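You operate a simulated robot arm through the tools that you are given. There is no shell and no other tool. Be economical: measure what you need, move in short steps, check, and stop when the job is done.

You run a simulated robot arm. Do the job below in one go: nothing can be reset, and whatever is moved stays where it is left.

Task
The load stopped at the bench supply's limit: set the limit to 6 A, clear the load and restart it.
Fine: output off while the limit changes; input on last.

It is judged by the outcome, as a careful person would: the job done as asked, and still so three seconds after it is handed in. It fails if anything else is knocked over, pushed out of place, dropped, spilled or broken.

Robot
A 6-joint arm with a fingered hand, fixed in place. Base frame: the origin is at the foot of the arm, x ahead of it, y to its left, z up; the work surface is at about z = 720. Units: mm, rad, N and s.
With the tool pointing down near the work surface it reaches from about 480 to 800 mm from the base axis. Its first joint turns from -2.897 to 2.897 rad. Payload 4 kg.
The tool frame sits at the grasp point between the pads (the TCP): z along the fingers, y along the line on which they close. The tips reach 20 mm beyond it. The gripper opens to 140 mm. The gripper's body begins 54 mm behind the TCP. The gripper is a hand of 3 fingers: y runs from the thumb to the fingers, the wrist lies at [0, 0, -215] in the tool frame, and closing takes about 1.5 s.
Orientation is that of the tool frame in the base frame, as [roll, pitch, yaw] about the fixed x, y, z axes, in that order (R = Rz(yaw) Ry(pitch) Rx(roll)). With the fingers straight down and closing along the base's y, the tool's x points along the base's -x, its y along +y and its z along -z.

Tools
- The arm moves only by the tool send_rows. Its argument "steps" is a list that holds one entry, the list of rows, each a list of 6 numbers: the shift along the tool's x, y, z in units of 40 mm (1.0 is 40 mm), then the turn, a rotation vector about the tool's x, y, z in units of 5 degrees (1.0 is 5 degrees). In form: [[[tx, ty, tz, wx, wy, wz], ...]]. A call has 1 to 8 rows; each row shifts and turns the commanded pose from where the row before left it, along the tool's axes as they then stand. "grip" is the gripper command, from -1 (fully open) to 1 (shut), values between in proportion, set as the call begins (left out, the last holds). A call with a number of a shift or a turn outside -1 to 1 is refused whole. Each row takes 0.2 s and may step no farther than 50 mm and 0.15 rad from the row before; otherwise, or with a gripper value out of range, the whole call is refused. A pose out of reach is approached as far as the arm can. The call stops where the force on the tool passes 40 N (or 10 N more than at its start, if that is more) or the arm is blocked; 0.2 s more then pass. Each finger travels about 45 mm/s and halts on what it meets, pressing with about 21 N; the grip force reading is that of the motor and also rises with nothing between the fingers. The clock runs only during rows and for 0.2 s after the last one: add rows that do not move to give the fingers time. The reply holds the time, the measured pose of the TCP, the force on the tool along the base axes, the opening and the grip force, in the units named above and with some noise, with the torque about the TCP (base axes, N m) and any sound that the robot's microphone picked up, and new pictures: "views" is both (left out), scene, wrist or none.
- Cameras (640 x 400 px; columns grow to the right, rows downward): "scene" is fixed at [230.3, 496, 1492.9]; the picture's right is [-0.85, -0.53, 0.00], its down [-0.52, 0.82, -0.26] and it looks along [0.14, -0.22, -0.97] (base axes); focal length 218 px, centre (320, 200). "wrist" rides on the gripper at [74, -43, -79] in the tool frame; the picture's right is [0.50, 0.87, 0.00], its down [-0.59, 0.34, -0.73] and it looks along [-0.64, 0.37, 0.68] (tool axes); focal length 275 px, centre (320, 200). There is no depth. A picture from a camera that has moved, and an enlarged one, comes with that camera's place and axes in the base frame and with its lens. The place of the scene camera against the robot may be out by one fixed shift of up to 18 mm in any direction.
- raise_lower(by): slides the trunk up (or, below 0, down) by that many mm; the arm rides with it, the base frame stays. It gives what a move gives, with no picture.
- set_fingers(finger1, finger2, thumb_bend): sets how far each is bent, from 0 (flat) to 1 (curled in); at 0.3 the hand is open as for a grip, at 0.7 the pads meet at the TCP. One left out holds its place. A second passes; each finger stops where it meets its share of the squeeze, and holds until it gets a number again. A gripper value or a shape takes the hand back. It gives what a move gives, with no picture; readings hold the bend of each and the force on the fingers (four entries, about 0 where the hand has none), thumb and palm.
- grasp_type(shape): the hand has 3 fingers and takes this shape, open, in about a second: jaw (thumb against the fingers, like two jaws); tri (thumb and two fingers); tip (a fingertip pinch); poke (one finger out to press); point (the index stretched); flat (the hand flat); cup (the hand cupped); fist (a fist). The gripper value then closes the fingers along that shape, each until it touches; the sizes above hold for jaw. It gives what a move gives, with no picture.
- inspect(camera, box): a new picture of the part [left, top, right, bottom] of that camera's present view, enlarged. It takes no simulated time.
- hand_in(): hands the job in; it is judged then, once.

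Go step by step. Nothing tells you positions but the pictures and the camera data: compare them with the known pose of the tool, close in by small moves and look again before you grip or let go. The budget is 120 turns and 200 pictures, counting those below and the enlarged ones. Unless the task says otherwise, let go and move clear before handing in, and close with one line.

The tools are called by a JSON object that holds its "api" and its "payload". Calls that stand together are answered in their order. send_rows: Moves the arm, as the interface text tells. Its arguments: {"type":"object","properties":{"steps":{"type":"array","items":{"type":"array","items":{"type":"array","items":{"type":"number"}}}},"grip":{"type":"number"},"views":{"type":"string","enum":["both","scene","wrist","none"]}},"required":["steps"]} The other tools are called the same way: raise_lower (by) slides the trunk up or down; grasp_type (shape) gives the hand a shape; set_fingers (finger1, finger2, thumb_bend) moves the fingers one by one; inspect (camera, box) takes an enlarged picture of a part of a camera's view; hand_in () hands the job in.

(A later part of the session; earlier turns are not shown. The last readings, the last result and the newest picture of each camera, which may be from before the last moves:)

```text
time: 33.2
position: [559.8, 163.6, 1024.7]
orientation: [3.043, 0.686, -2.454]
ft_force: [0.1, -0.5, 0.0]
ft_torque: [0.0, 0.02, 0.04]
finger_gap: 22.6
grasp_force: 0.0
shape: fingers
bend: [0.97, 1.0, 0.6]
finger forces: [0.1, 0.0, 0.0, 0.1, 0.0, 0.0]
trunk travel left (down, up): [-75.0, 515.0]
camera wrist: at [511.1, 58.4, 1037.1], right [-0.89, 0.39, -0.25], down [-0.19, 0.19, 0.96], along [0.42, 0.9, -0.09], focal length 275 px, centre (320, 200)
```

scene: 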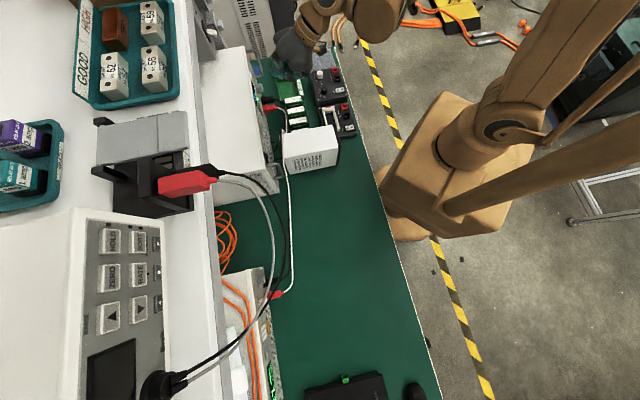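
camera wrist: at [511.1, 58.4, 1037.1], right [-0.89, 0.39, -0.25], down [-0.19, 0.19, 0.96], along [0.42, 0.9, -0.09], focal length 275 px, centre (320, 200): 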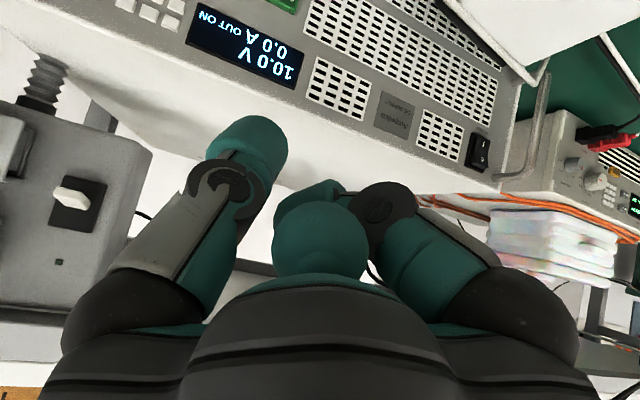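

The facing is good. I'll tilt a little more and come down in front of the panel, staying some 60 mm short of it.

{"api": "send_rows", "payload": {"steps": [[[0, 0, 0, 0, -0.9, 0], [0, 0, 0, 0, -0.9, 0], [0, 0, 0, 0, -0.9, 0], [0.4, -0.04, 0.31, 0, 0, 0], [0.4, -0.04, 0.31, 0, 0, 0], [0.4, -0.04, 0.31, 0, 0, 0], [0.4, -0.04, 0.31, 0, 0, 0], [0, 0, 0, 0, 0, 0]]]}}

```text
time: 35.0
position: [558.5, 167.7, 941.8]
orientation: [3.016, 0.917, -2.493]
ft_force: [0.5, -0.2, -0.5]
ft_torque: [-0.02, 0.01, 0.01]
finger_gap: 22.6
grasp_force: 0.1
shape: fingers
bend: [0.97, 1.0, 0.6]
finger forces: [0.1, 0.1, 0.0, 0.0, 0.0, 0.0]
trunk travel left (down, up): [-75.0, 515.0]
camera wrist: at [510.0, 62.7, 929.9], right [-0.83, 0.45, -0.33], down [-0.35, 0.04, 0.94], along [0.43, 0.89, 0.12], focal length 275 px, centre (320, 200)
```

scene: 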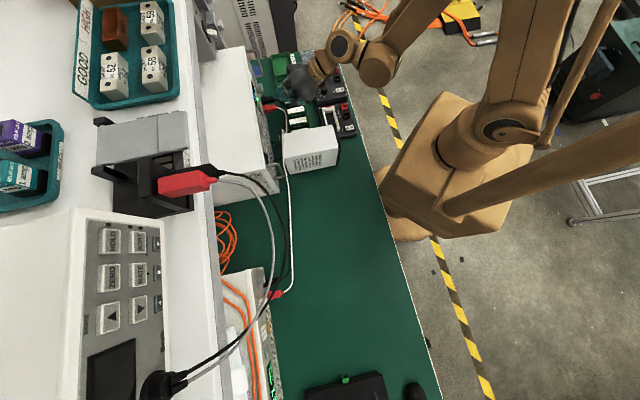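
wrist: 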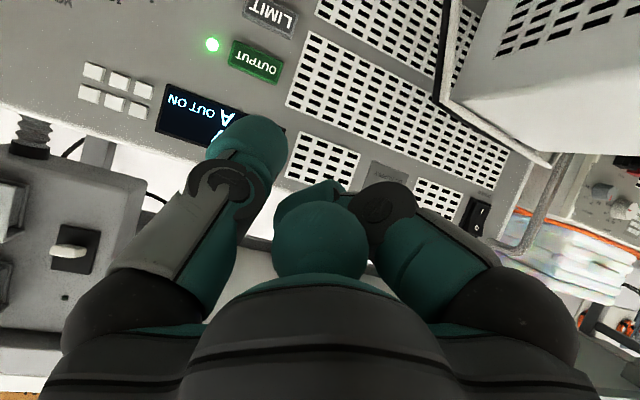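

OUTPUT's face is at about u590, z894, with LIMIT 27 mm below it. I'll bring the thumb tip to about 15 mm in front of OUTPUT and check.

{"api": "send_rows", "payload": {"steps": [[[-0.065, -0.115, 0.49, 0, 0, 0], [-0.065, -0.115, 0.49, 0, 0, 0], [0, 0, 0, 0, 0, 0]]], "views": "wrist"}}

{"api": "inspect", "payload": {"camera": "wrist", "box": [140, 0, 400, 200]}}

{"api": "inspect", "payload": {"camera": "scene", "box": [240, 40, 360, 140]}}

```text
time: 35.8
position: [589.1, 181.8, 920.5]
orientation: [3.017, 0.918, -2.494]
ft_force: [0.3, 0.0, 0.6]
ft_torque: [-0.01, -0.02, 0.02]
finger_gap: 22.5
grasp_force: 0.1
shape: fingers
bend: [0.97, 1.0, 0.6]
finger forces: [0.0, 0.0, 0.0, 0.0, 0.0, 0.0]
trunk travel left (down, up): [-75.0, 515.0]
camera wrist: at [539.6, 77.8, 908.4], right [-0.83, 0.45, -0.33], down [-0.35, 0.04, 0.94], along [0.43, 0.89, 0.12], focal length 275 px, centre (320, 200)
```

wrist: 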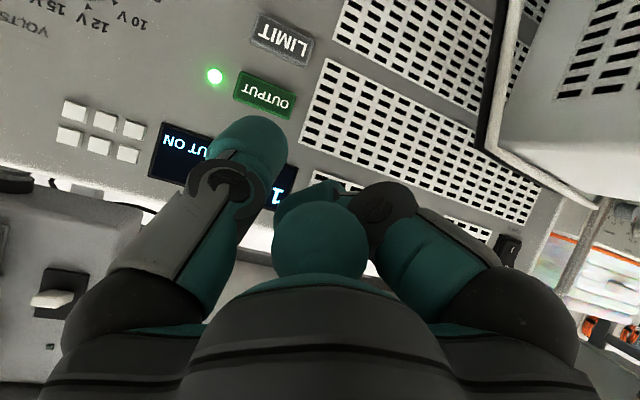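

```text
2.00 times, centred on (270, 100) of wrist
camera zoom: at [539.6, 77.8, 908.4], right [-0.83, 0.45, -0.33], down [-0.35, 0.04, 0.94], along [0.43, 0.89, 0.12], focal length 551 px, centre (420, 400)
```

zoom: 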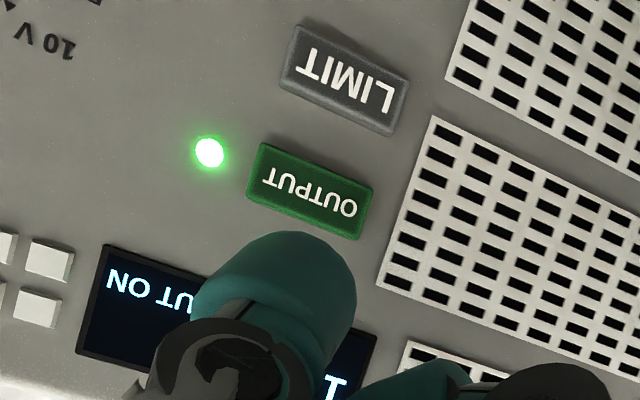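

```text
4.00 times, centred on (300, 90) of scene
camera zoom: at [230.3, 496.0, 1492.9], right [-0.85, -0.53, 0.0], down [-0.52, 0.82, -0.26], along [0.14, -0.22, -0.97], focal length 874 px, centre (400, 640)
```

zoom: 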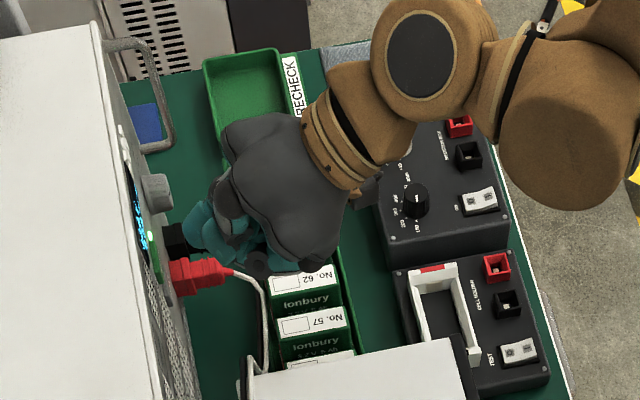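

The tip is lined up just in front of OUTPUT. I'll advance in small steps and watch the force and the LED.

{"api": "send_rows", "payload": {"steps": [[[-0.035, 0, 0.17, 0, 0, 0], [-0.035, 0, 0.17, 0, 0, 0], [0, 0, 0, 0, 0, 0]]], "views": "wrist"}}

{"api": "inspect", "payload": {"camera": "wrist", "box": [140, 0, 400, 200]}}

```text
time: 36.6
position: [599.8, 189.7, 916.1]
orientation: [3.016, 0.918, -2.494]
ft_force: [-0.1, 0.2, 0.2]
ft_torque: [0.05, -0.02, 0.02]
finger_gap: 22.5
grasp_force: 0.1
shape: fingers
bend: [0.97, 1.0, 0.6]
finger forces: [0.1, 0.0, 0.0, 0.0, 0.0, 0.0]
trunk travel left (down, up): [-75.0, 515.0]
camera wrist: at [549.3, 86.0, 903.2], right [-0.83, 0.45, -0.33], down [-0.35, 0.04, 0.94], along [0.43, 0.89, 0.12], focal length 275 px, centre (320, 200)
```

wrist: 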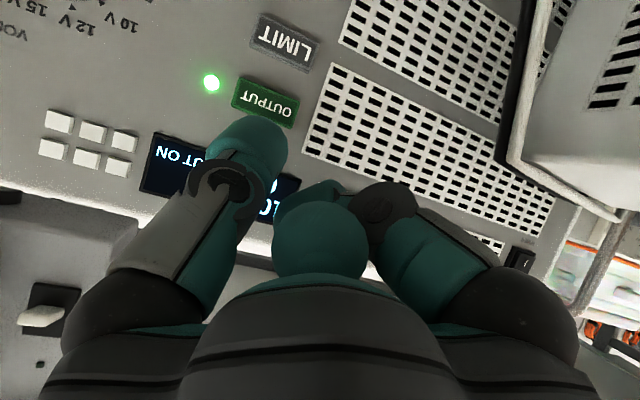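

```text
2.00 times, centred on (270, 100) of wrist
camera zoom: at [549.3, 86.0, 903.2], right [-0.83, 0.45, -0.33], down [-0.35, 0.04, 0.94], along [0.43, 0.89, 0.12], focal length 551 px, centre (420, 400)
```

zoom: 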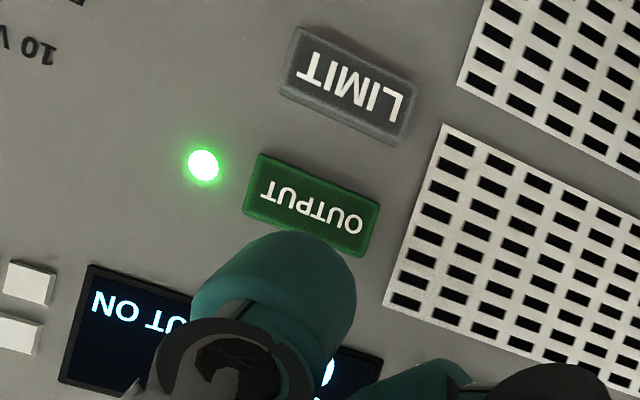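

There's no contact yet, and the tip sits about 11 mm high. I'll lower it, then advance.

{"api": "send_rows", "payload": {"steps": [[[0.22, -0.02, 0.165, 0, 0, 0], [-0.06, 0, 0.08, 0, 0, 0], [-0.06, 0, 0.08, 0, 0, 0], [0, 0, 0, 0, 0, 0]]], "views": "none"}}

{"api": "inspect", "payload": {"camera": "wrist", "box": [140, 0, 400, 200]}}

```text
time: 37.6
position: [605.2, 197.0, 904.9]
orientation: [3.017, 0.918, -2.493]
ft_force: [-0.8, 1.1, 0.0]
ft_torque: [-0.01, 0.03, 0.02]
finger_gap: 22.7
grasp_force: 0.1
shape: fingers
bend: [0.97, 1.0, 0.6]
finger forces: [0.0, 0.0, 0.0, 0.0, 0.0, 0.0]
trunk travel left (down, up): [-75.0, 515.0]
```

```text
2.00 times, centred on (270, 100) of wrist
camera zoom: at [555.1, 92.9, 892.8], right [-0.83, 0.45, -0.33], down [-0.35, 0.04, 0.94], along [0.43, 0.89, 0.12], focal length 551 px, centre (420, 400)
```

zoom: 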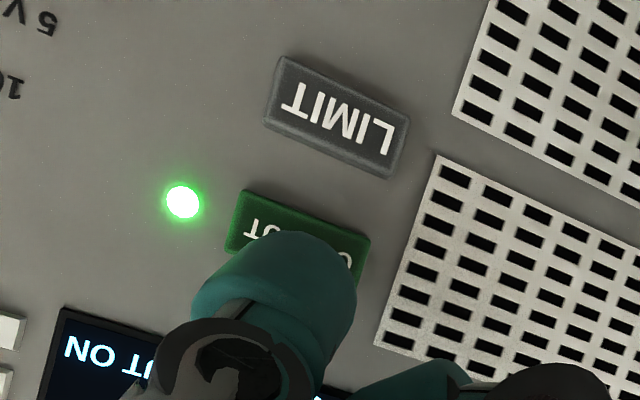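

The thumb now overlaps OUTPUT and stays clear of LIMIT. I'll push forward gently.

{"api": "send_rows", "payload": {"steps": [[[-0.05, 0, 0.065, 0, 0, 0], [-0.05, 0, 0.065, 0, 0, 0], [-0.05, 0, 0.065, 0, 0, 0], [0, 0, 0, 0, 0, 0]]], "views": "none"}}

{"api": "inspect", "payload": {"camera": "wrist", "box": [140, 0, 400, 200]}}

```text
time: 38.6
position: [611.8, 202.2, 906.9]
orientation: [3.017, 0.919, -2.494]
ft_force: [-3.0, -3.5, 0.9]
ft_torque: [-0.06, 0.03, -0.14]
finger_gap: 22.2
grasp_force: 2.7
shape: fingers
bend: [0.97, 1.0, 0.6]
finger forces: [0.1, 0.1, 0.0, 0.0, 4.9, 0.1]
trunk travel left (down, up): [-75.0, 515.0]
heard: click
```

```text
2.00 times, centred on (270, 100) of wrist
camera zoom: at [562.0, 98.6, 893.6], right [-0.83, 0.45, -0.33], down [-0.35, 0.04, 0.94], along [0.43, 0.89, 0.12], focal length 551 px, centre (420, 400)
```

zoom: 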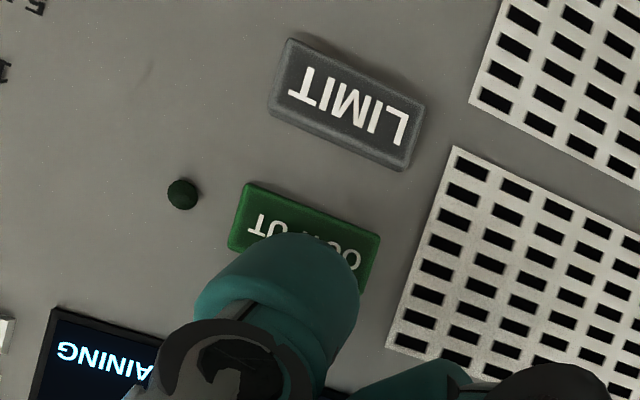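

There was a click, the LED went out and the display shows "…AINING" (draining). I'll back off and read the display.

{"api": "send_rows", "payload": {"steps": [[[0.1, 0, -0.13, 0, 0, 0], [0.1, 0, -0.13, 0, 0, 0], [0.1, 0, -0.13, 0, 0, 0], [0, 0, 0, 0, 0, 0]]], "views": "wrist"}}

{"api": "inspect", "payload": {"camera": "wrist", "box": [100, 0, 360, 200]}}

```text
time: 39.6
position: [597.4, 190.4, 906.8]
orientation: [3.017, 0.919, -2.492]
ft_force: [0.9, -0.5, 0.1]
ft_torque: [0.01, 0.01, 0.0]
finger_gap: 22.6
grasp_force: 0.1
shape: fingers
bend: [0.97, 1.0, 0.6]
finger forces: [0.1, 0.0, 0.0, 0.1, 0.0, 0.0]
trunk travel left (down, up): [-75.0, 515.0]
camera wrist: at [548.1, 86.4, 893.4], right [-0.83, 0.45, -0.33], down [-0.35, 0.04, 0.94], along [0.43, 0.89, 0.12], focal length 275 px, centre (320, 200)
```

wrist: 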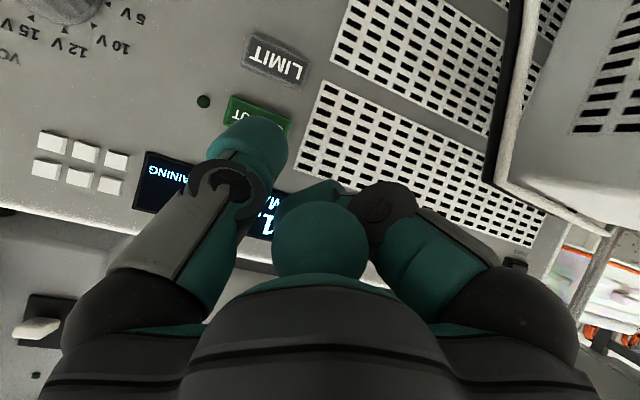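

```text
2.00 times, centred on (230, 100) of wrist
camera zoom: at [548.1, 86.4, 893.4], right [-0.83, 0.45, -0.33], down [-0.35, 0.04, 0.94], along [0.43, 0.89, 0.12], focal length 551 px, centre (500, 400)
```

zoom: 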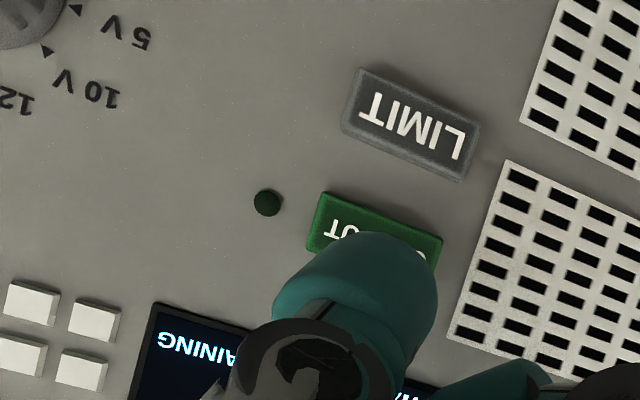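

The supply is draining. I'll move down to LIMIT (about 32 mm lower), advance to just short of it and look.

{"api": "send_rows", "payload": {"steps": [[[0.32, -0.03, 0.24, 0, 0, 0], [0.32, -0.03, 0.24, 0, 0, 0], [-0.08, 0, 0.1, 0, 0, 0], [-0.08, 0, 0.1, 0, 0, 0], [0, 0, 0, 0, 0, 0]]], "views": "wrist"}}

{"api": "inspect", "payload": {"camera": "wrist", "box": [100, 0, 360, 200]}}

```text
time: 40.8
position: [605.2, 197.7, 873.8]
orientation: [3.017, 0.917, -2.494]
ft_force: [-0.7, 0.4, 0.2]
ft_torque: [0.02, -0.01, 0.01]
finger_gap: 22.6
grasp_force: 0.2
shape: fingers
bend: [0.97, 1.0, 0.6]
finger forces: [0.0, 0.0, 0.0, 0.1, 0.1, 0.0]
trunk travel left (down, up): [-75.0, 515.0]
camera wrist: at [555.3, 93.1, 861.4], right [-0.83, 0.45, -0.33], down [-0.35, 0.04, 0.94], along [0.43, 0.89, 0.12], focal length 275 px, centre (320, 200)
```

wrist: 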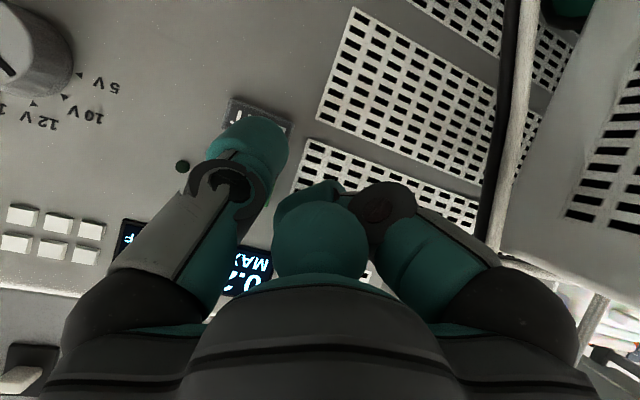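

```text
2.00 times, centred on (230, 100) of wrist
camera zoom: at [555.3, 93.1, 861.4], right [-0.83, 0.45, -0.33], down [-0.35, 0.04, 0.94], along [0.43, 0.89, 0.12], focal length 551 px, centre (500, 400)
```

zoom: 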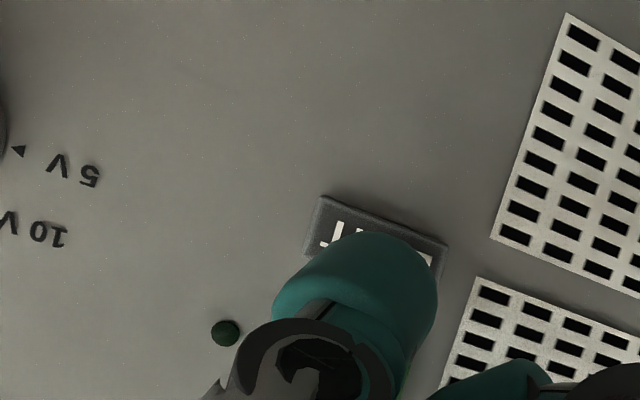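

The tip is on LIMIT, in the same relation to the button as before. I'll press it gently.

{"api": "send_rows", "payload": {"steps": [[[-0.05, 0, 0.065, 0, 0, 0], [-0.05, 0, 0.065, 0, 0, 0], [-0.05, 0, 0.065, 0, 0, 0], [0, 0, 0, 0, 0, 0]]], "views": "wrist"}}

{"api": "inspect", "payload": {"camera": "wrist", "box": [90, 200, 300, 300]}}

```text
time: 41.8
position: [612.2, 202.1, 876.0]
orientation: [3.02, 0.921, -2.493]
ft_force: [-7.3, -8.5, 4.4]
ft_torque: [-0.17, -0.04, -0.34]
finger_gap: 21.7
grasp_force: 5.7
shape: fingers
bend: [0.97, 1.0, 0.61]
finger forces: [0.0, 0.0, 0.0, 0.0, 11.3, 0.1]
trunk travel left (down, up): [-75.0, 515.0]
heard: click
camera wrist: at [562.4, 98.5, 861.9], right [-0.83, 0.45, -0.33], down [-0.35, 0.04, 0.93], along [0.44, 0.89, 0.13], focal length 275 px, centre (320, 200)
```

wrist: 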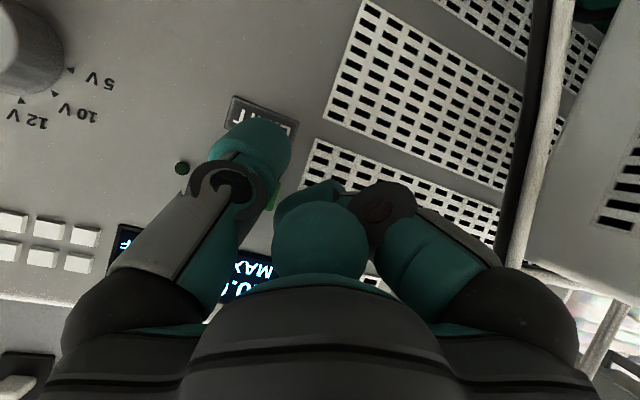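

```text
3.05 times, centred on (195, 250) of wrist
camera zoom: at [562.4, 98.5, 861.9], right [-0.83, 0.45, -0.33], down [-0.35, 0.04, 0.93], along [0.44, 0.89, 0.13], focal length 839 px, centre (701, 48)
```

zoom: 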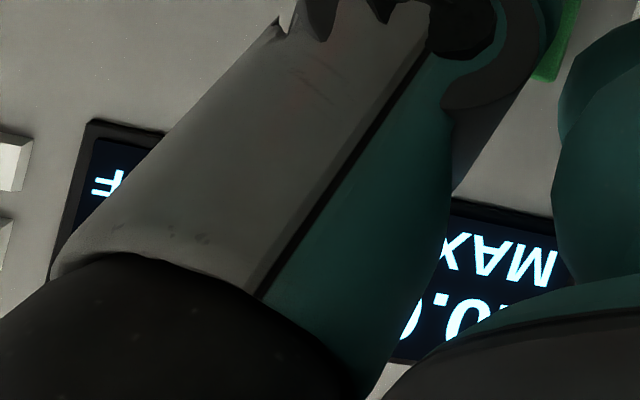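

There was another click. I'll retract and raise the hand to read the display.

{"api": "send_rows", "payload": {"steps": [[[0.3, 0, -0.4, 0, 0, 0], [0.15, 0, -0.2, 0, 0, 0], [-0.6, 0.06, -0.45, 0, 0, 0], [-0.6, 0.06, -0.45, 0, 0, 0], [0, 0, 0, 0, 0, 0]]], "views": "wrist"}}

{"api": "inspect", "payload": {"camera": "wrist", "box": [100, 40, 360, 200]}}

```text
time: 43.0
position: [592.2, 184.2, 934.9]
orientation: [3.016, 0.919, -2.496]
ft_force: [-0.1, 1.2, 0.2]
ft_torque: [0.01, 0.01, -0.04]
finger_gap: 22.5
grasp_force: 0.1
shape: fingers
bend: [0.97, 1.0, 0.6]
finger forces: [0.1, 0.0, 0.1, 0.0, 0.0, 0.0]
trunk travel left (down, up): [-75.0, 515.0]
camera wrist: at [542.8, 80.7, 920.9], right [-0.83, 0.45, -0.33], down [-0.35, 0.04, 0.94], along [0.43, 0.89, 0.12], focal length 275 px, centre (320, 200)
```

wrist: 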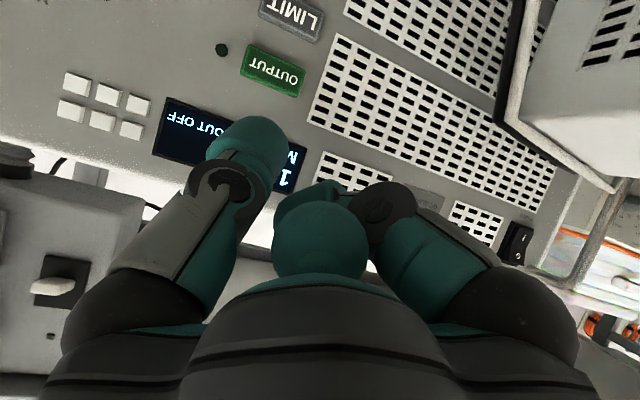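

```text
2.46 times, centred on (230, 120) of wrist
camera zoom: at [542.8, 80.7, 920.9], right [-0.83, 0.45, -0.33], down [-0.35, 0.04, 0.94], along [0.43, 0.89, 0.12], focal length 678 px, centre (542, 397)
```

zoom: 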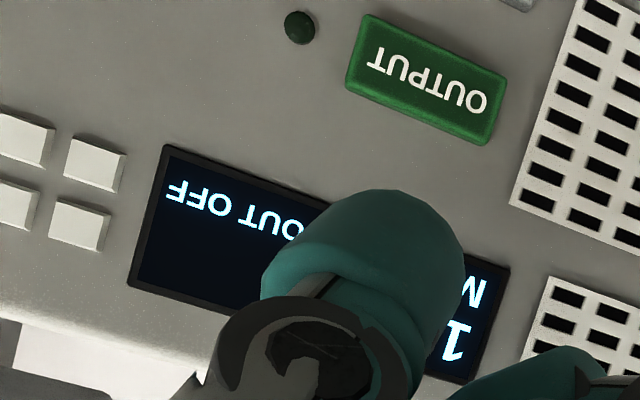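

Still partly hidden. I'll raise another 50 mm to bring the display clear of the thumb.

{"api": "send_rows", "payload": {"steps": [[[-0.6, 0.06, -0.45, 0, 0, 0], [-0.6, 0.06, -0.45, 0, 0, 0], [0, 0, 0, 0, 0, 0]]], "views": "wrist"}}

{"api": "inspect", "payload": {"camera": "wrist", "box": [100, 0, 360, 160]}}

```text
time: 43.8
position: [588.6, 182.8, 995.0]
orientation: [3.016, 0.917, -2.494]
ft_force: [-0.1, -0.5, -0.1]
ft_torque: [0.01, 0.01, 0.0]
finger_gap: 22.5
grasp_force: 0.0
shape: fingers
bend: [0.97, 1.0, 0.6]
finger forces: [0.0, 0.0, 0.0, 0.0, 0.1, 0.0]
trunk travel left (down, up): [-75.0, 515.0]
camera wrist: at [538.8, 78.9, 981.3], right [-0.83, 0.45, -0.33], down [-0.35, 0.04, 0.94], along [0.43, 0.89, 0.12], focal length 275 px, centre (320, 200)
```

wrist: 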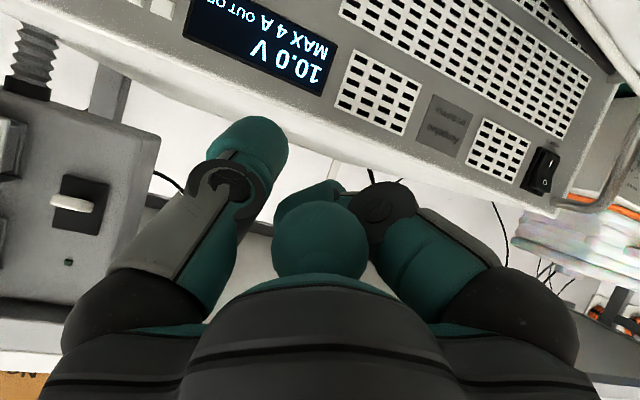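

```text
2.46 times, centred on (230, 80) of wrist
camera zoom: at [538.8, 78.9, 981.3], right [-0.83, 0.45, -0.33], down [-0.35, 0.04, 0.94], along [0.43, 0.89, 0.12], focal length 678 px, centre (542, 495)
```

zoom: 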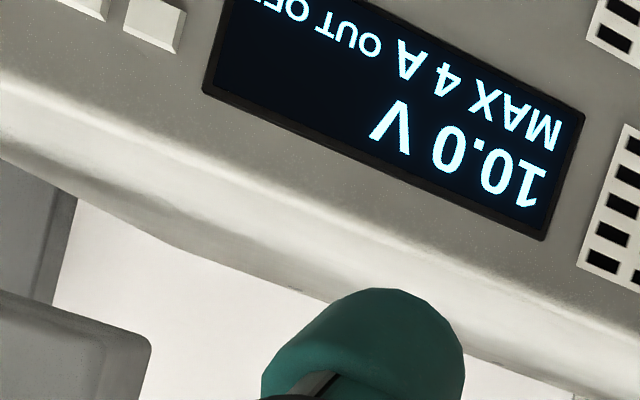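

The limit now reads MAX 4 A with the output off. I'll go back and press LIMIT once more, then read the step.

{"api": "send_rows", "payload": {"steps": [[[0.6, -0.06, 0.45, 0, 0, 0], [0.6, -0.06, 0.45, 0, 0, 0], [0.6, -0.06, 0.45, 0, 0, 0], [0.6, -0.06, 0.45, 0, 0, 0], [-0.15, 0, 0.2, 0, 0, 0], [-0.15, 0, 0.2, 0, 0, 0], [0, 0, 0, 0, 0, 0]]], "views": "wrist"}}

```text
time: 45.4
position: [604.1, 197.5, 872.9]
orientation: [3.018, 0.917, -2.492]
ft_force: [-0.6, -0.1, -0.4]
ft_torque: [0.0, 0.0, 0.02]
finger_gap: 22.3
grasp_force: 0.1
shape: fingers
bend: [0.97, 1.0, 0.6]
finger forces: [0.0, 0.1, 0.0, 0.1, 0.1, 0.1]
trunk travel left (down, up): [-75.0, 515.0]
camera wrist: at [554.7, 93.5, 860.7], right [-0.83, 0.45, -0.33], down [-0.35, 0.04, 0.94], along [0.43, 0.89, 0.12], focal length 275 px, centre (320, 200)
```

wrist: 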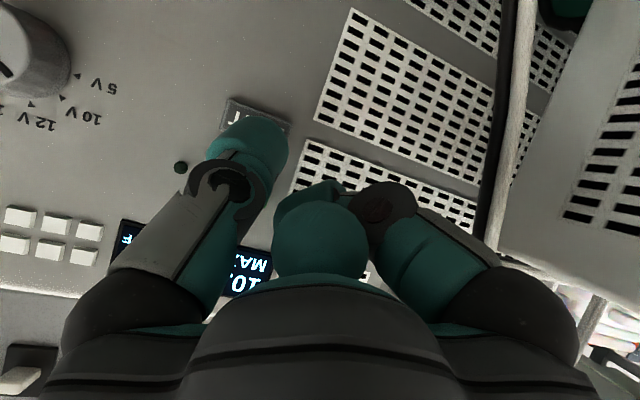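

Same spot as before. I'll press, then retract and raise to read.

{"api": "send_rows", "payload": {"steps": [[[-0.05, 0, 0.065, 0, 0, 0], [-0.05, 0, 0.065, 0, 0, 0], [-0.05, 0, 0.065, 0, 0, 0], [0, 0, 0, 0, 0, 0]]], "views": "none"}}

{"api": "send_rows", "payload": {"steps": [[[0.3, 0, -0.4, 0, 0, 0], [0.15, 0, -0.2, 0, 0, 0], [-0.6, 0.06, -0.45, 0, 0, 0], [-0.6, 0.06, -0.45, 0, 0, 0], [-0.6, 0.06, -0.45, 0, 0, 0], [-0.6, 0.06, -0.45, 0, 0, 0], [0, 0, 0, 0, 0, 0]]], "views": "none"}}

{"api": "inspect", "payload": {"camera": "wrist", "box": [100, 0, 360, 160]}}

```text
time: 46.4
position: [611.0, 202.6, 874.3]
orientation: [3.017, 0.918, -2.493]
ft_force: [-8.8, -10.0, -3.1]
ft_torque: [-0.11, 0.19, -0.4]
finger_gap: 21.7
grasp_force: 6.0
shape: fingers
bend: [0.97, 1.0, 0.6]
finger forces: [0.0, 0.0, 0.1, 0.0, 12.6, 0.0]
trunk travel left (down, up): [-75.0, 515.0]
heard: click
```

```text
time: 48.0
position: [591.3, 187.6, 995.4]
orientation: [3.018, 0.918, -2.496]
ft_force: [0.4, 0.0, 0.1]
ft_torque: [0.04, -0.03, 0.02]
finger_gap: 22.2
grasp_force: 0.1
shape: fingers
bend: [0.97, 1.0, 0.6]
finger forces: [0.1, 0.1, 0.1, 0.0, 0.1, 0.2]
trunk travel left (down, up): [-75.0, 515.0]
```

```text
2.46 times, centred on (230, 80) of wrist
camera zoom: at [540.8, 82.7, 982.4], right [-0.83, 0.45, -0.33], down [-0.35, 0.04, 0.94], along [0.43, 0.89, 0.12], focal length 678 px, centre (542, 495)
```

zoom: 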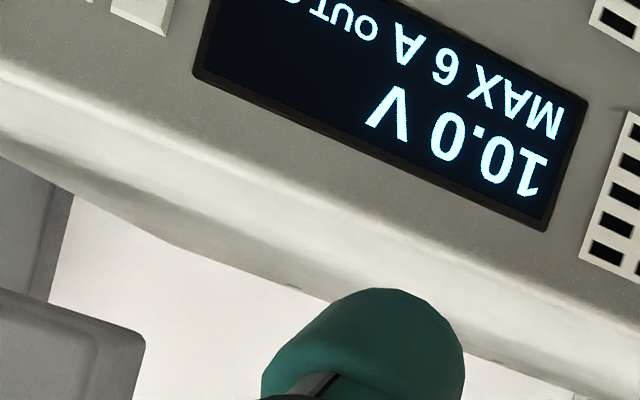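

MAX 6 A is set. Now I'll turn OUTPUT back on, descending in front of it.

{"api": "send_rows", "payload": {"steps": [[[0.6, -0.06, 0.45, 0, 0, 0], [0.6, -0.06, 0.45, 0, 0, 0], [0.6, -0.06, 0.45, 0, 0, 0], [-0.12, 0, 0.16, 0, 0, 0], [-0.12, 0, 0.16, 0, 0, 0], [0, 0, 0, 0, 0, 0]]], "views": "none"}}

{"api": "inspect", "payload": {"camera": "wrist", "box": [140, 0, 400, 200]}}

```text
time: 49.4
position: [604.1, 195.5, 904.6]
orientation: [3.017, 0.919, -2.494]
ft_force: [-0.8, -0.2, -0.4]
ft_torque: [0.01, -0.01, 0.02]
finger_gap: 22.3
grasp_force: 0.0
shape: fingers
bend: [0.97, 1.0, 0.6]
finger forces: [0.0, 0.0, 0.1, 0.0, 0.1, 0.1]
trunk travel left (down, up): [-75.0, 515.0]
```

```text
2.00 times, centred on (270, 100) of wrist
camera zoom: at [553.1, 90.0, 892.0], right [-0.83, 0.45, -0.33], down [-0.35, 0.04, 0.94], along [0.43, 0.89, 0.12], focal length 551 px, centre (420, 400)
```

zoom: 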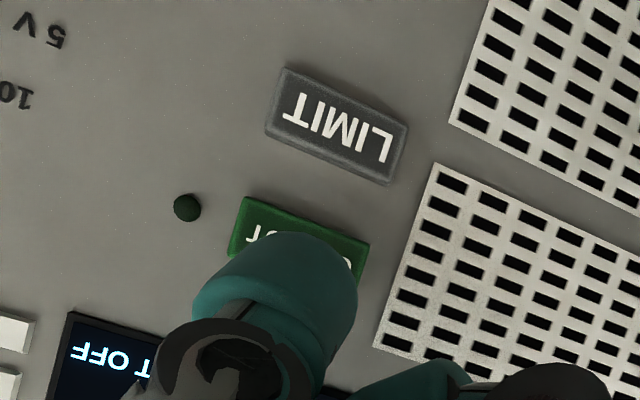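

The tip is aligned on OUTPUT. Pressing.

{"api": "send_rows", "payload": {"steps": [[[-0.05, 0, 0.065, 0, 0, 0], [-0.05, 0, 0.065, 0, 0, 0], [-0.05, 0, 0.065, 0, 0, 0], [0, 0, 0, 0, 0, 0]]], "views": "none"}}

{"api": "inspect", "payload": {"camera": "wrist", "box": [140, 0, 400, 200]}}

```text
time: 50.4
position: [609.0, 201.9, 905.6]
orientation: [3.017, 0.916, -2.494]
ft_force: [-1.7, -1.6, 1.3]
ft_torque: [-0.02, 0.0, -0.06]
finger_gap: 22.3
grasp_force: 1.2
shape: fingers
bend: [0.97, 1.0, 0.6]
finger forces: [0.0, 0.1, 0.0, 0.1, 2.0, 0.0]
trunk travel left (down, up): [-75.0, 515.0]
heard: click
```

```text
2.00 times, centred on (270, 100) of wrist
camera zoom: at [559.0, 96.8, 891.3], right [-0.83, 0.45, -0.33], down [-0.35, 0.04, 0.94], along [0.43, 0.89, 0.12], focal length 551 px, centre (420, 400)
```

zoom: 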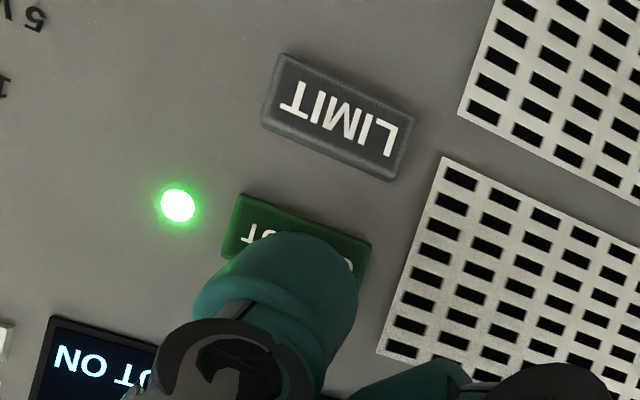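

The output is on again. I'll retract, rise and undo the tilt so I can travel back to the load.

{"api": "send_rows", "payload": {"steps": [[[0.3, 0, -0.4, 0, 0, 0], [0.3, 0, -0.4, 0, 0, 0], [-0.6, 0.06, -0.45, 0, 0, 0], [-0.6, 0.06, -0.45, 0, 0, 0], [-0.6, 0.06, -0.45, 0, 0, 0], [-0.6, 0.06, -0.45, 0, 0, 0], [0, 0, 0, 0, 0.9, 0], [0, 0, 0, 0, 0.9, 0]]], "views": "none"}}

{"api": "send_rows", "payload": {"steps": [[[0, 0, 0, 0, 0.9, 0], [0, 0, 0, 0, 0.9, 0], [0, 0, 0, 0, 0.9, 0], [0, 0, 0, 0, 0.9, 0], [0, 0, 0, 0, 0.9, 0], [0, 0, 0, 0.33, -0.07, 0.85], [0, 0, 0, 0.33, -0.07, 0.85], [0, 0, 0, 0.33, -0.07, 0.85]]], "views": "wrist"}}

{"api": "inspect", "payload": {"camera": "wrist", "box": [160, 0, 420, 160]}}

```text
time: 52.2
position: [579.9, 173.7, 1025.5]
orientation: [3.037, 0.762, -2.466]
ft_force: [0.0, -0.7, 0.1]
ft_torque: [-0.03, 0.02, -0.03]
finger_gap: 22.4
grasp_force: 0.1
shape: fingers
bend: [0.97, 1.0, 0.6]
finger forces: [0.0, 0.0, 0.1, 0.1, 0.1, 0.0]
trunk travel left (down, up): [-75.0, 515.0]
```

```text
time: 54.0
position: [579.2, 174.3, 1025.4]
orientation: [3.06, 0.368, -2.667]
ft_force: [0.3, 0.0, -0.5]
ft_torque: [-0.01, 0.0, -0.05]
finger_gap: 22.6
grasp_force: 0.0
shape: fingers
bend: [0.97, 1.0, 0.6]
finger forces: [0.0, 0.1, 0.0, 0.0, 0.1, 0.1]
trunk travel left (down, up): [-75.0, 515.0]
camera wrist: at [517.9, 86.1, 1069.8], right [-0.83, 0.54, -0.11], down [0.11, 0.37, 0.92], along [0.54, 0.75, -0.37], focal length 275 px, centre (320, 200)
```

wrist: 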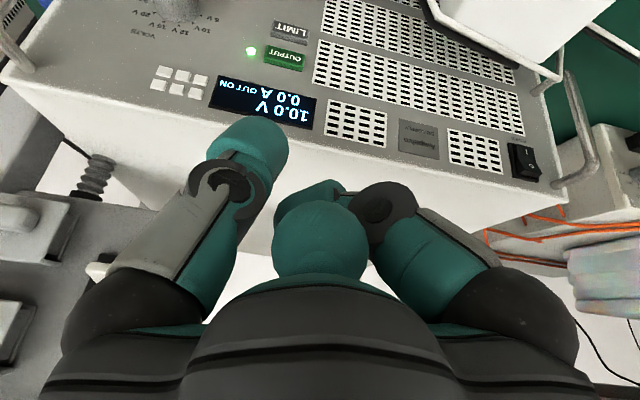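

```text
2.46 times, centred on (290, 80) of wrist
camera zoom: at [517.9, 86.1, 1069.8], right [-0.83, 0.54, -0.11], down [0.11, 0.37, 0.92], along [0.54, 0.75, -0.37], focal length 678 px, centre (394, 495)
```

zoom: 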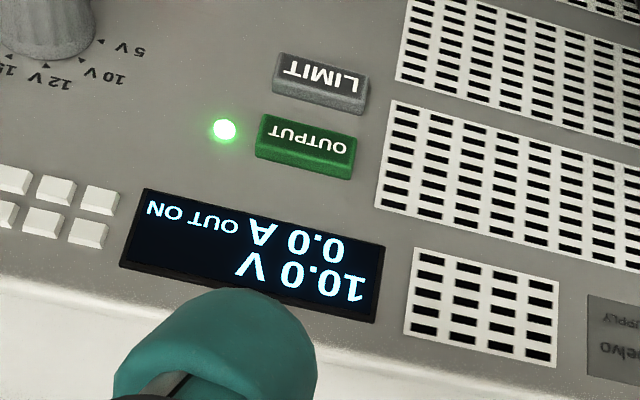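

The supply reads 10.0 V, OUT ON. Now I'll travel left back to the load.

{"api": "send_rows", "payload": {"steps": [[[0.28, 0.7, -0.1, 0, 0, 0], [0.28, 0.7, -0.1, 0, 0, 0], [0.28, 0.7, -0.1, 0, 0, 0], [0.28, 0.7, -0.1, 0, 0, 0], [0.25, 0.7, -0.08, 0, 0, 0], [0.25, 0.7, -0.08, 0, 0, 0], [0.25, 0.7, -0.08, 0, 0, 0], [0.25, 0.7, -0.08, 0, 0, 0]]], "views": "none"}}

{"api": "send_rows", "payload": {"steps": [[[0.22, 0.7, -0.08, 0, 0, 0], [0.22, 0.7, -0.08, 0, 0, 0], [0.22, 0.7, -0.08, 0, 0, 0], [0.22, 0.7, -0.08, 0, 0, 0], [0.22, 0.7, -0.08, 0, 0, 0], [0.22, 0.7, -0.08, 0, 0, 0], [0.22, 0.7, -0.08, 0, 0, 0], [0, 0, 0, 0, 0, 0]]]}}

```text
time: 55.8
position: [391.7, 326.5, 1041.1]
orientation: [3.061, 0.372, -2.663]
ft_force: [-0.2, -0.6, 0.3]
ft_torque: [-0.01, 0.03, 0.01]
finger_gap: 22.6
grasp_force: 0.1
shape: fingers
bend: [0.97, 1.0, 0.6]
finger forces: [0.0, 0.1, 0.0, 0.1, 0.1, 0.0]
trunk travel left (down, up): [-75.0, 515.0]
```

```text
time: 57.6
position: [240.6, 464.2, 1051.4]
orientation: [3.06, 0.371, -2.663]
ft_force: [-0.3, -0.3, -0.1]
ft_torque: [0.01, 0.01, 0.0]
finger_gap: 22.5
grasp_force: 0.2
shape: fingers
bend: [0.97, 1.0, 0.6]
finger forces: [0.1, 0.0, 0.0, 0.1, 0.1, 0.1]
trunk travel left (down, up): [-75.0, 515.0]
camera wrist: at [178.6, 375.3, 1096.0], right [-0.83, 0.54, -0.12], down [0.11, 0.37, 0.92], along [0.54, 0.75, -0.37], focal length 275 px, centre (320, 200)
```

scene: 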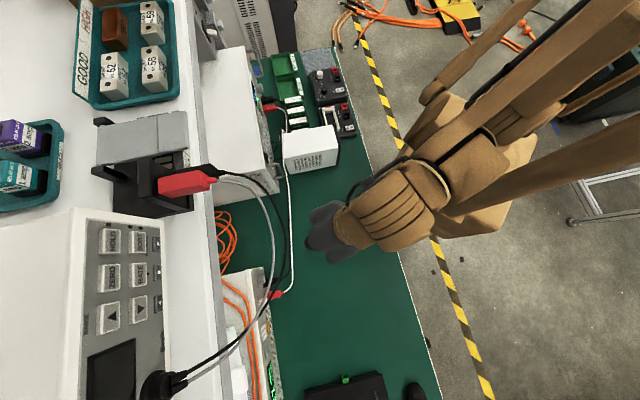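
wrist: 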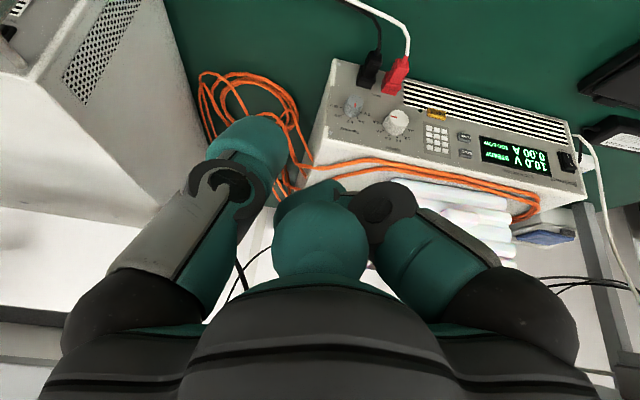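

I have INPUT at about (u690, v351, z798) and CLEAR at about (u692, v398, z828), from two agreeing views. The cables bulge out around v≈190 only, so I'll go left to v≈410 at this distance first, then lower and tilt.

{"api": "send_rows", "payload": {"steps": [[[0, 0, 0, -0.33, 0.07, -0.85], [0, 0, 0, -0.33, 0.07, -0.85], [0.11, 0.74, -0.04, 0, 0, 0], [0.11, 0.74, -0.04, 0, 0, 0], [0.11, 0.74, -0.04, 0, 0, 0], [0.11, 0.74, -0.04, 0, 0, 0], [0.11, 0.74, -0.04, 0, 0, 0], [0.11, 0.74, -0.04, 0, 0, 0]]], "views": "none"}}

{"api": "send_rows", "payload": {"steps": [[[0.11, 0.74, -0.04, 0, 0, 0], [0.11, 0.74, -0.04, 0, 0, 0], [0.27, -0.06, 0.7, 0, 0, 0], [0.27, -0.06, 0.7, 0, 0, 0], [0.27, -0.06, 0.7, 0, 0, 0], [0, 0, 0, 0, -0.9, 0], [0, 0, 0, 0, -0.9, 0], [0, 0, 0, 0, -0.9, 0]]]}}

```text
time: 59.0
position: [242.6, 522.7, 1059.3]
orientation: [3.06, 0.373, -2.672]
ft_force: [0.9, 0.4, 0.3]
ft_torque: [0.04, -0.01, 0.01]
finger_gap: 22.8
grasp_force: 0.0
shape: fingers
bend: [0.97, 1.0, 0.6]
finger forces: [0.1, 0.1, 0.1, 0.0, 0.0, 0.0]
trunk travel left (down, up): [-75.0, 515.0]
stopped in row 7: the arm was blocked; the commanded pose is now the measured one
```

```text
time: 60.8
position: [201.3, 571.5, 972.3]
orientation: [3.048, 0.608, -2.685]
ft_force: [-0.1, 0.9, -0.7]
ft_torque: [-0.02, -0.04, -0.01]
finger_gap: 22.6
grasp_force: 0.0
shape: fingers
bend: [0.97, 1.0, 0.6]
finger forces: [0.0, 0.0, 0.1, 0.1, 0.0, 0.0]
trunk travel left (down, up): [-75.0, 515.0]
camera wrist: at [131.1, 480.9, 993.0], right [-0.79, 0.57, -0.22], down [-0.08, 0.26, 0.96], along [0.61, 0.78, -0.16], focal length 275 px, centre (320, 200)
```

scene: 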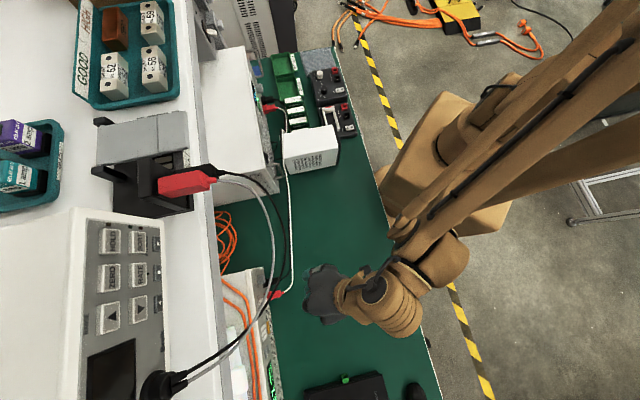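
wrist: 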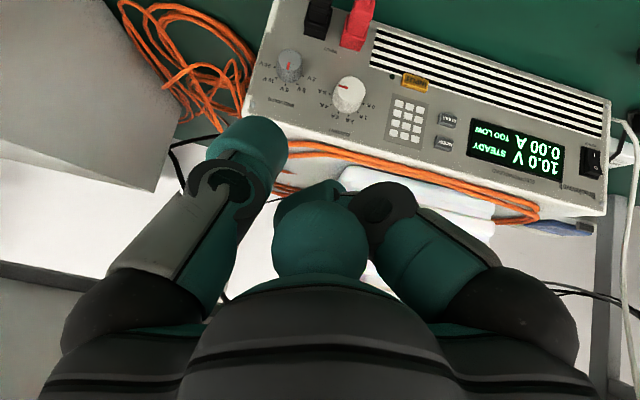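

I'm at v≈262 and the arm moves more freely lower down. I'll lower and finish the tilt, then go left.

{"api": "send_rows", "payload": {"steps": [[[0.285, -0.04, 0.41, 0, 0, 0], [0.285, -0.04, 0.41, 0, 0, 0], [0.285, -0.04, 0.41, 0, 0, 0], [0, 0, 0, 0, -0.9, 0], [0, 0, 0, 0, -0.9, 0], [0, 0, 0, 0, -0.9, 0], [0, 0, 0, 0, -0.7, 0], [0, 0, 0, 0, 0, 0]]], "views": "none"}}

{"api": "send_rows", "payload": {"steps": [[[-0.09, 0.45, 0.15, 0, 0, 0], [-0.09, 0.45, 0.15, 0, 0, 0], [-0.09, 0.45, 0.15, 0, 0, 0], [-0.09, 0.45, 0.15, 0, 0, 0], [0, 0, 0, 0, 0, 0]]]}}

```text
time: 62.8
position: [244.0, 547.3, 920.6]
orientation: [3.02, 0.904, -2.81]
ft_force: [0.2, 0.0, 1.2]
ft_torque: [-0.01, -0.02, -0.01]
finger_gap: 22.6
grasp_force: 0.0
shape: fingers
bend: [0.97, 1.0, 0.6]
finger forces: [0.0, 0.1, 0.0, 0.0, 0.0, 0.0]
trunk travel left (down, up): [-75.0, 515.0]
stopped in row 8: the arm was blocked; the commanded pose is now the measured one
```

```text
time: 64.0
position: [236.6, 626.9, 921.9]
orientation: [3.019, 0.902, -2.803]
ft_force: [0.3, -0.4, 0.4]
ft_torque: [-0.02, 0.01, 0.0]
finger_gap: 22.5
grasp_force: 0.0
shape: fingers
bend: [0.97, 1.0, 0.6]
finger forces: [0.1, 0.0, 0.1, 0.1, 0.0, 0.0]
trunk travel left (down, up): [-75.0, 515.0]
camera wrist: at [157.1, 543.6, 910.9], right [-0.66, 0.68, -0.33], down [-0.31, 0.15, 0.94], along [0.69, 0.72, 0.11], focal length 275 px, centre (320, 200)
```

scene: 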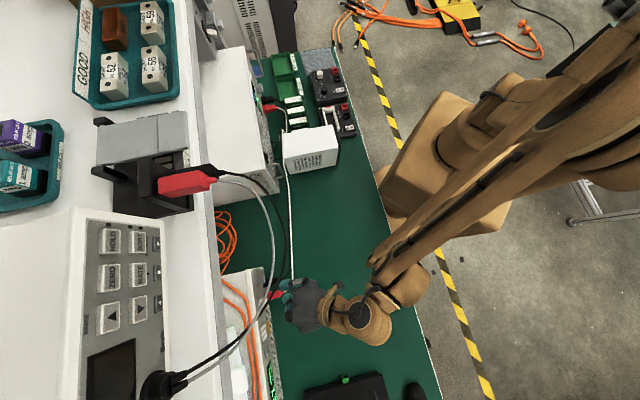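
wrist: 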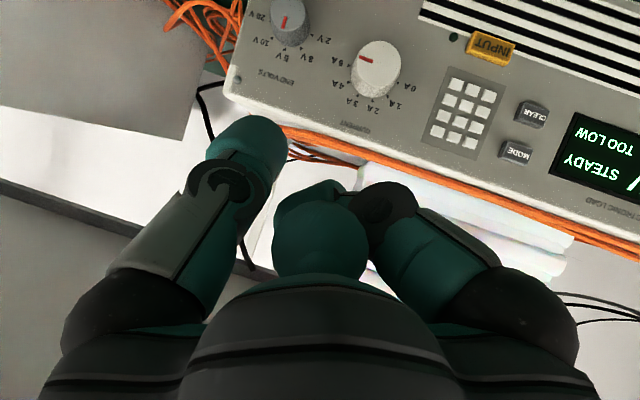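

Now at v≈276 with a clear view of CLEAR. I'll turn to face the panel more squarely and keep moving left.

{"api": "send_rows", "payload": {"steps": [[[0.17, 0.5, -0.14, 0, 0, 0], [0.17, 0.5, -0.14, -0.62, 0.06, -0.5], [0.14, 0.5, -0.12, -0.62, 0.06, -0.5], [0.12, 0.5, -0.1, -0.62, 0.06, -0.5], [0.1, 0.5, -0.08, -0.62, 0.06, -0.5], [0, 0, 0, 0, 0, 0]]], "views": "wrist"}}

```text
time: 65.4
position: [156.9, 695.3, 921.5]
orientation: [3.026, 0.903, -2.52]
ft_force: [0.1, -0.6, -0.5]
ft_torque: [-0.01, 0.0, -0.03]
finger_gap: 22.9
grasp_force: 0.1
shape: fingers
bend: [0.97, 1.0, 0.6]
finger forces: [0.0, 0.0, 0.0, 0.0, 0.0, 0.1]
trunk travel left (down, up): [-75.0, 515.0]
camera wrist: at [102.8, 592.6, 910.3], right [-0.82, 0.47, -0.33], down [-0.34, 0.07, 0.94], along [0.47, 0.88, 0.11], focal length 275 px, centre (320, 200)
```

wrist: 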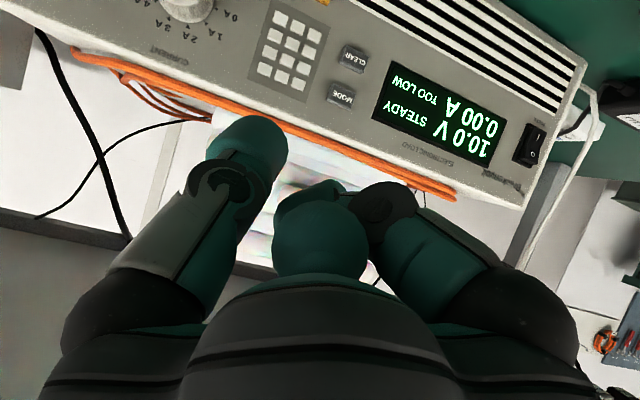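

I'm facing the panel well, and CLEAR localises the same as before. I'll come to about 25 mm short of it.

{"api": "send_rows", "payload": {"steps": [[[0.17, 0.266, 0.46, 0, 0, 0], [0.17, 0.266, 0.46, 0, 0, 0], [0.17, 0.266, 0.46, 0, 0, 0], [0.17, 0.266, 0.46, 0, 0, 0], [0, 0, 0, 0, 0, 0]]], "views": "wrist"}}

{"api": "inspect", "payload": {"camera": "scene", "box": [160, 200, 400, 400]}}

```text
time: 66.6
position: [158.0, 757.4, 856.8]
orientation: [3.026, 0.902, -2.522]
ft_force: [0.4, 0.0, 1.0]
ft_torque: [0.0, 0.01, -0.02]
finger_gap: 22.9
grasp_force: 0.1
shape: fingers
bend: [0.97, 1.0, 0.6]
finger forces: [0.0, 0.1, 0.0, 0.0, 0.0, 0.0]
trunk travel left (down, up): [-75.0, 515.0]
camera wrist: at [104.6, 655.5, 845.9], right [-0.82, 0.47, -0.33], down [-0.34, 0.07, 0.94], along [0.47, 0.88, 0.11], focal length 275 px, centre (320, 200)
```

wrist: 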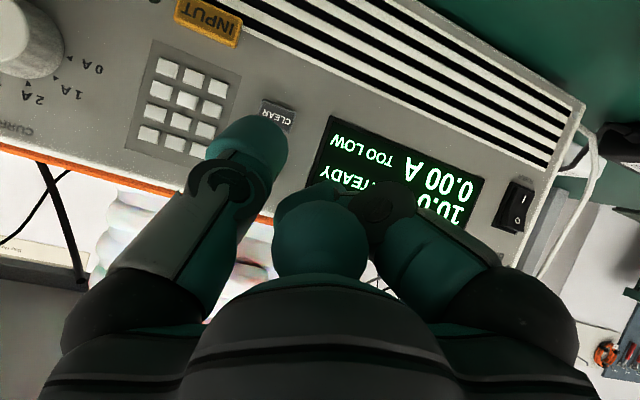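

```text
2.00 times, centred on (280, 300) of scene
camera zoom: at [230.3, 496.0, 1492.9], right [-0.85, -0.53, 0.0], down [-0.52, 0.82, -0.26], along [0.14, -0.22, -0.97], focal length 437 px, centre (400, 0)
```

zoom: 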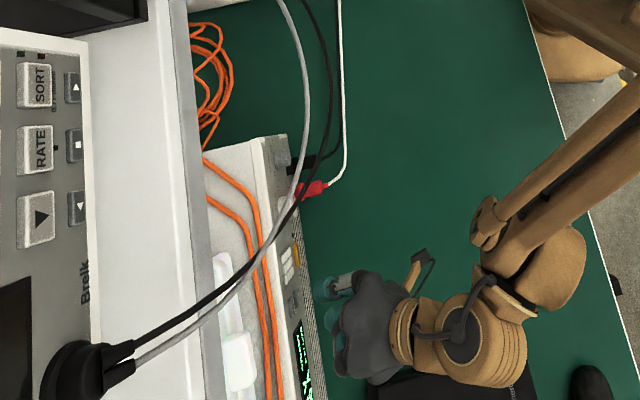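

The cables are well clear of the hand. I'll close the gap to about 8 mm with a small correction and check the alignment.

{"api": "send_rows", "payload": {"steps": [[[-0.1, 0.06, 0.235, 0, 0, 0], [-0.1, 0.06, 0.235, 0, 0, 0], [0, 0, 0, 0, 0, 0]]], "views": "none"}}

{"api": "inspect", "payload": {"camera": "wrist", "box": [140, 0, 400, 200]}}

```text
time: 67.4
position: [171.2, 774.6, 852.7]
orientation: [3.024, 0.903, -2.521]
ft_force: [-0.7, -0.5, 0.0]
ft_torque: [0.02, 0.01, 0.01]
finger_gap: 22.7
grasp_force: 0.0
shape: fingers
bend: [0.97, 1.0, 0.6]
finger forces: [0.0, 0.0, 0.0, 0.1, 0.0, 0.0]
trunk travel left (down, up): [-75.0, 515.0]
```

```text
2.00 times, centred on (270, 100) of wrist
camera zoom: at [117.0, 672.1, 840.5], right [-0.82, 0.47, -0.33], down [-0.34, 0.07, 0.94], along [0.47, 0.88, 0.11], focal length 551 px, centre (420, 400)
```

zoom: 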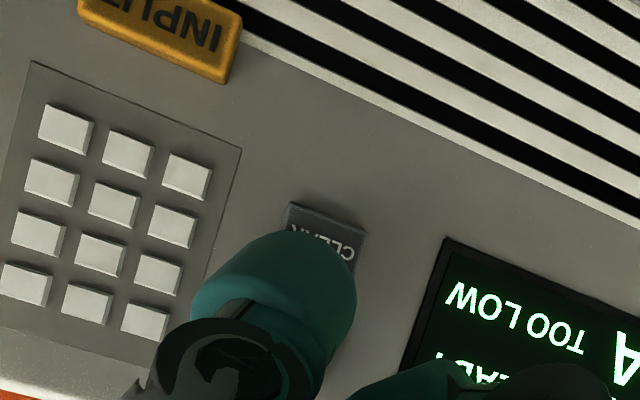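

Nearly aligned. I'll shift 5 mm left and press gently.

{"api": "send_rows", "payload": {"steps": [[[0, 0.13, 0, 0, 0, 0], [-0.05, 0, 0.065, 0, 0, 0], [-0.05, 0, 0.065, 0, 0, 0], [0, 0, 0, 0, 0, 0]]], "views": "none"}}

{"api": "inspect", "payload": {"camera": "wrist", "box": [140, 0, 400, 200]}}

```text
time: 68.4
position: [171.9, 783.8, 853.5]
orientation: [3.024, 0.902, -2.524]
ft_force: [0.4, 0.4, -0.2]
ft_torque: [0.0, -0.01, 0.01]
finger_gap: 22.3
grasp_force: 0.0
shape: fingers
bend: [0.97, 1.0, 0.6]
finger forces: [0.0, 0.0, 0.1, 0.0, 0.0, 0.1]
trunk travel left (down, up): [-75.0, 515.0]
```

```text
2.00 times, centred on (270, 100) of wrist
camera zoom: at [117.9, 681.2, 841.8], right [-0.82, 0.47, -0.33], down [-0.34, 0.07, 0.94], along [0.47, 0.88, 0.11], focal length 551 px, centre (420, 400)
```

zoom: 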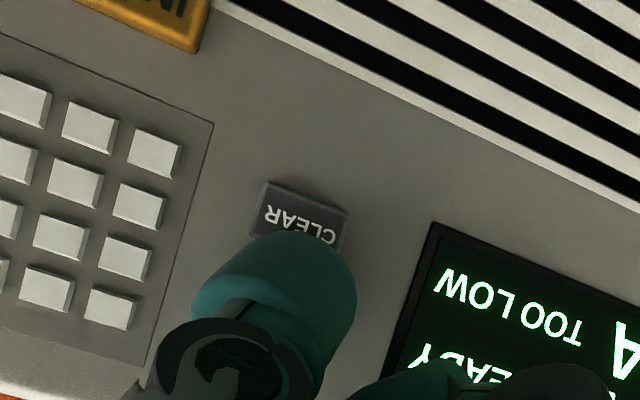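

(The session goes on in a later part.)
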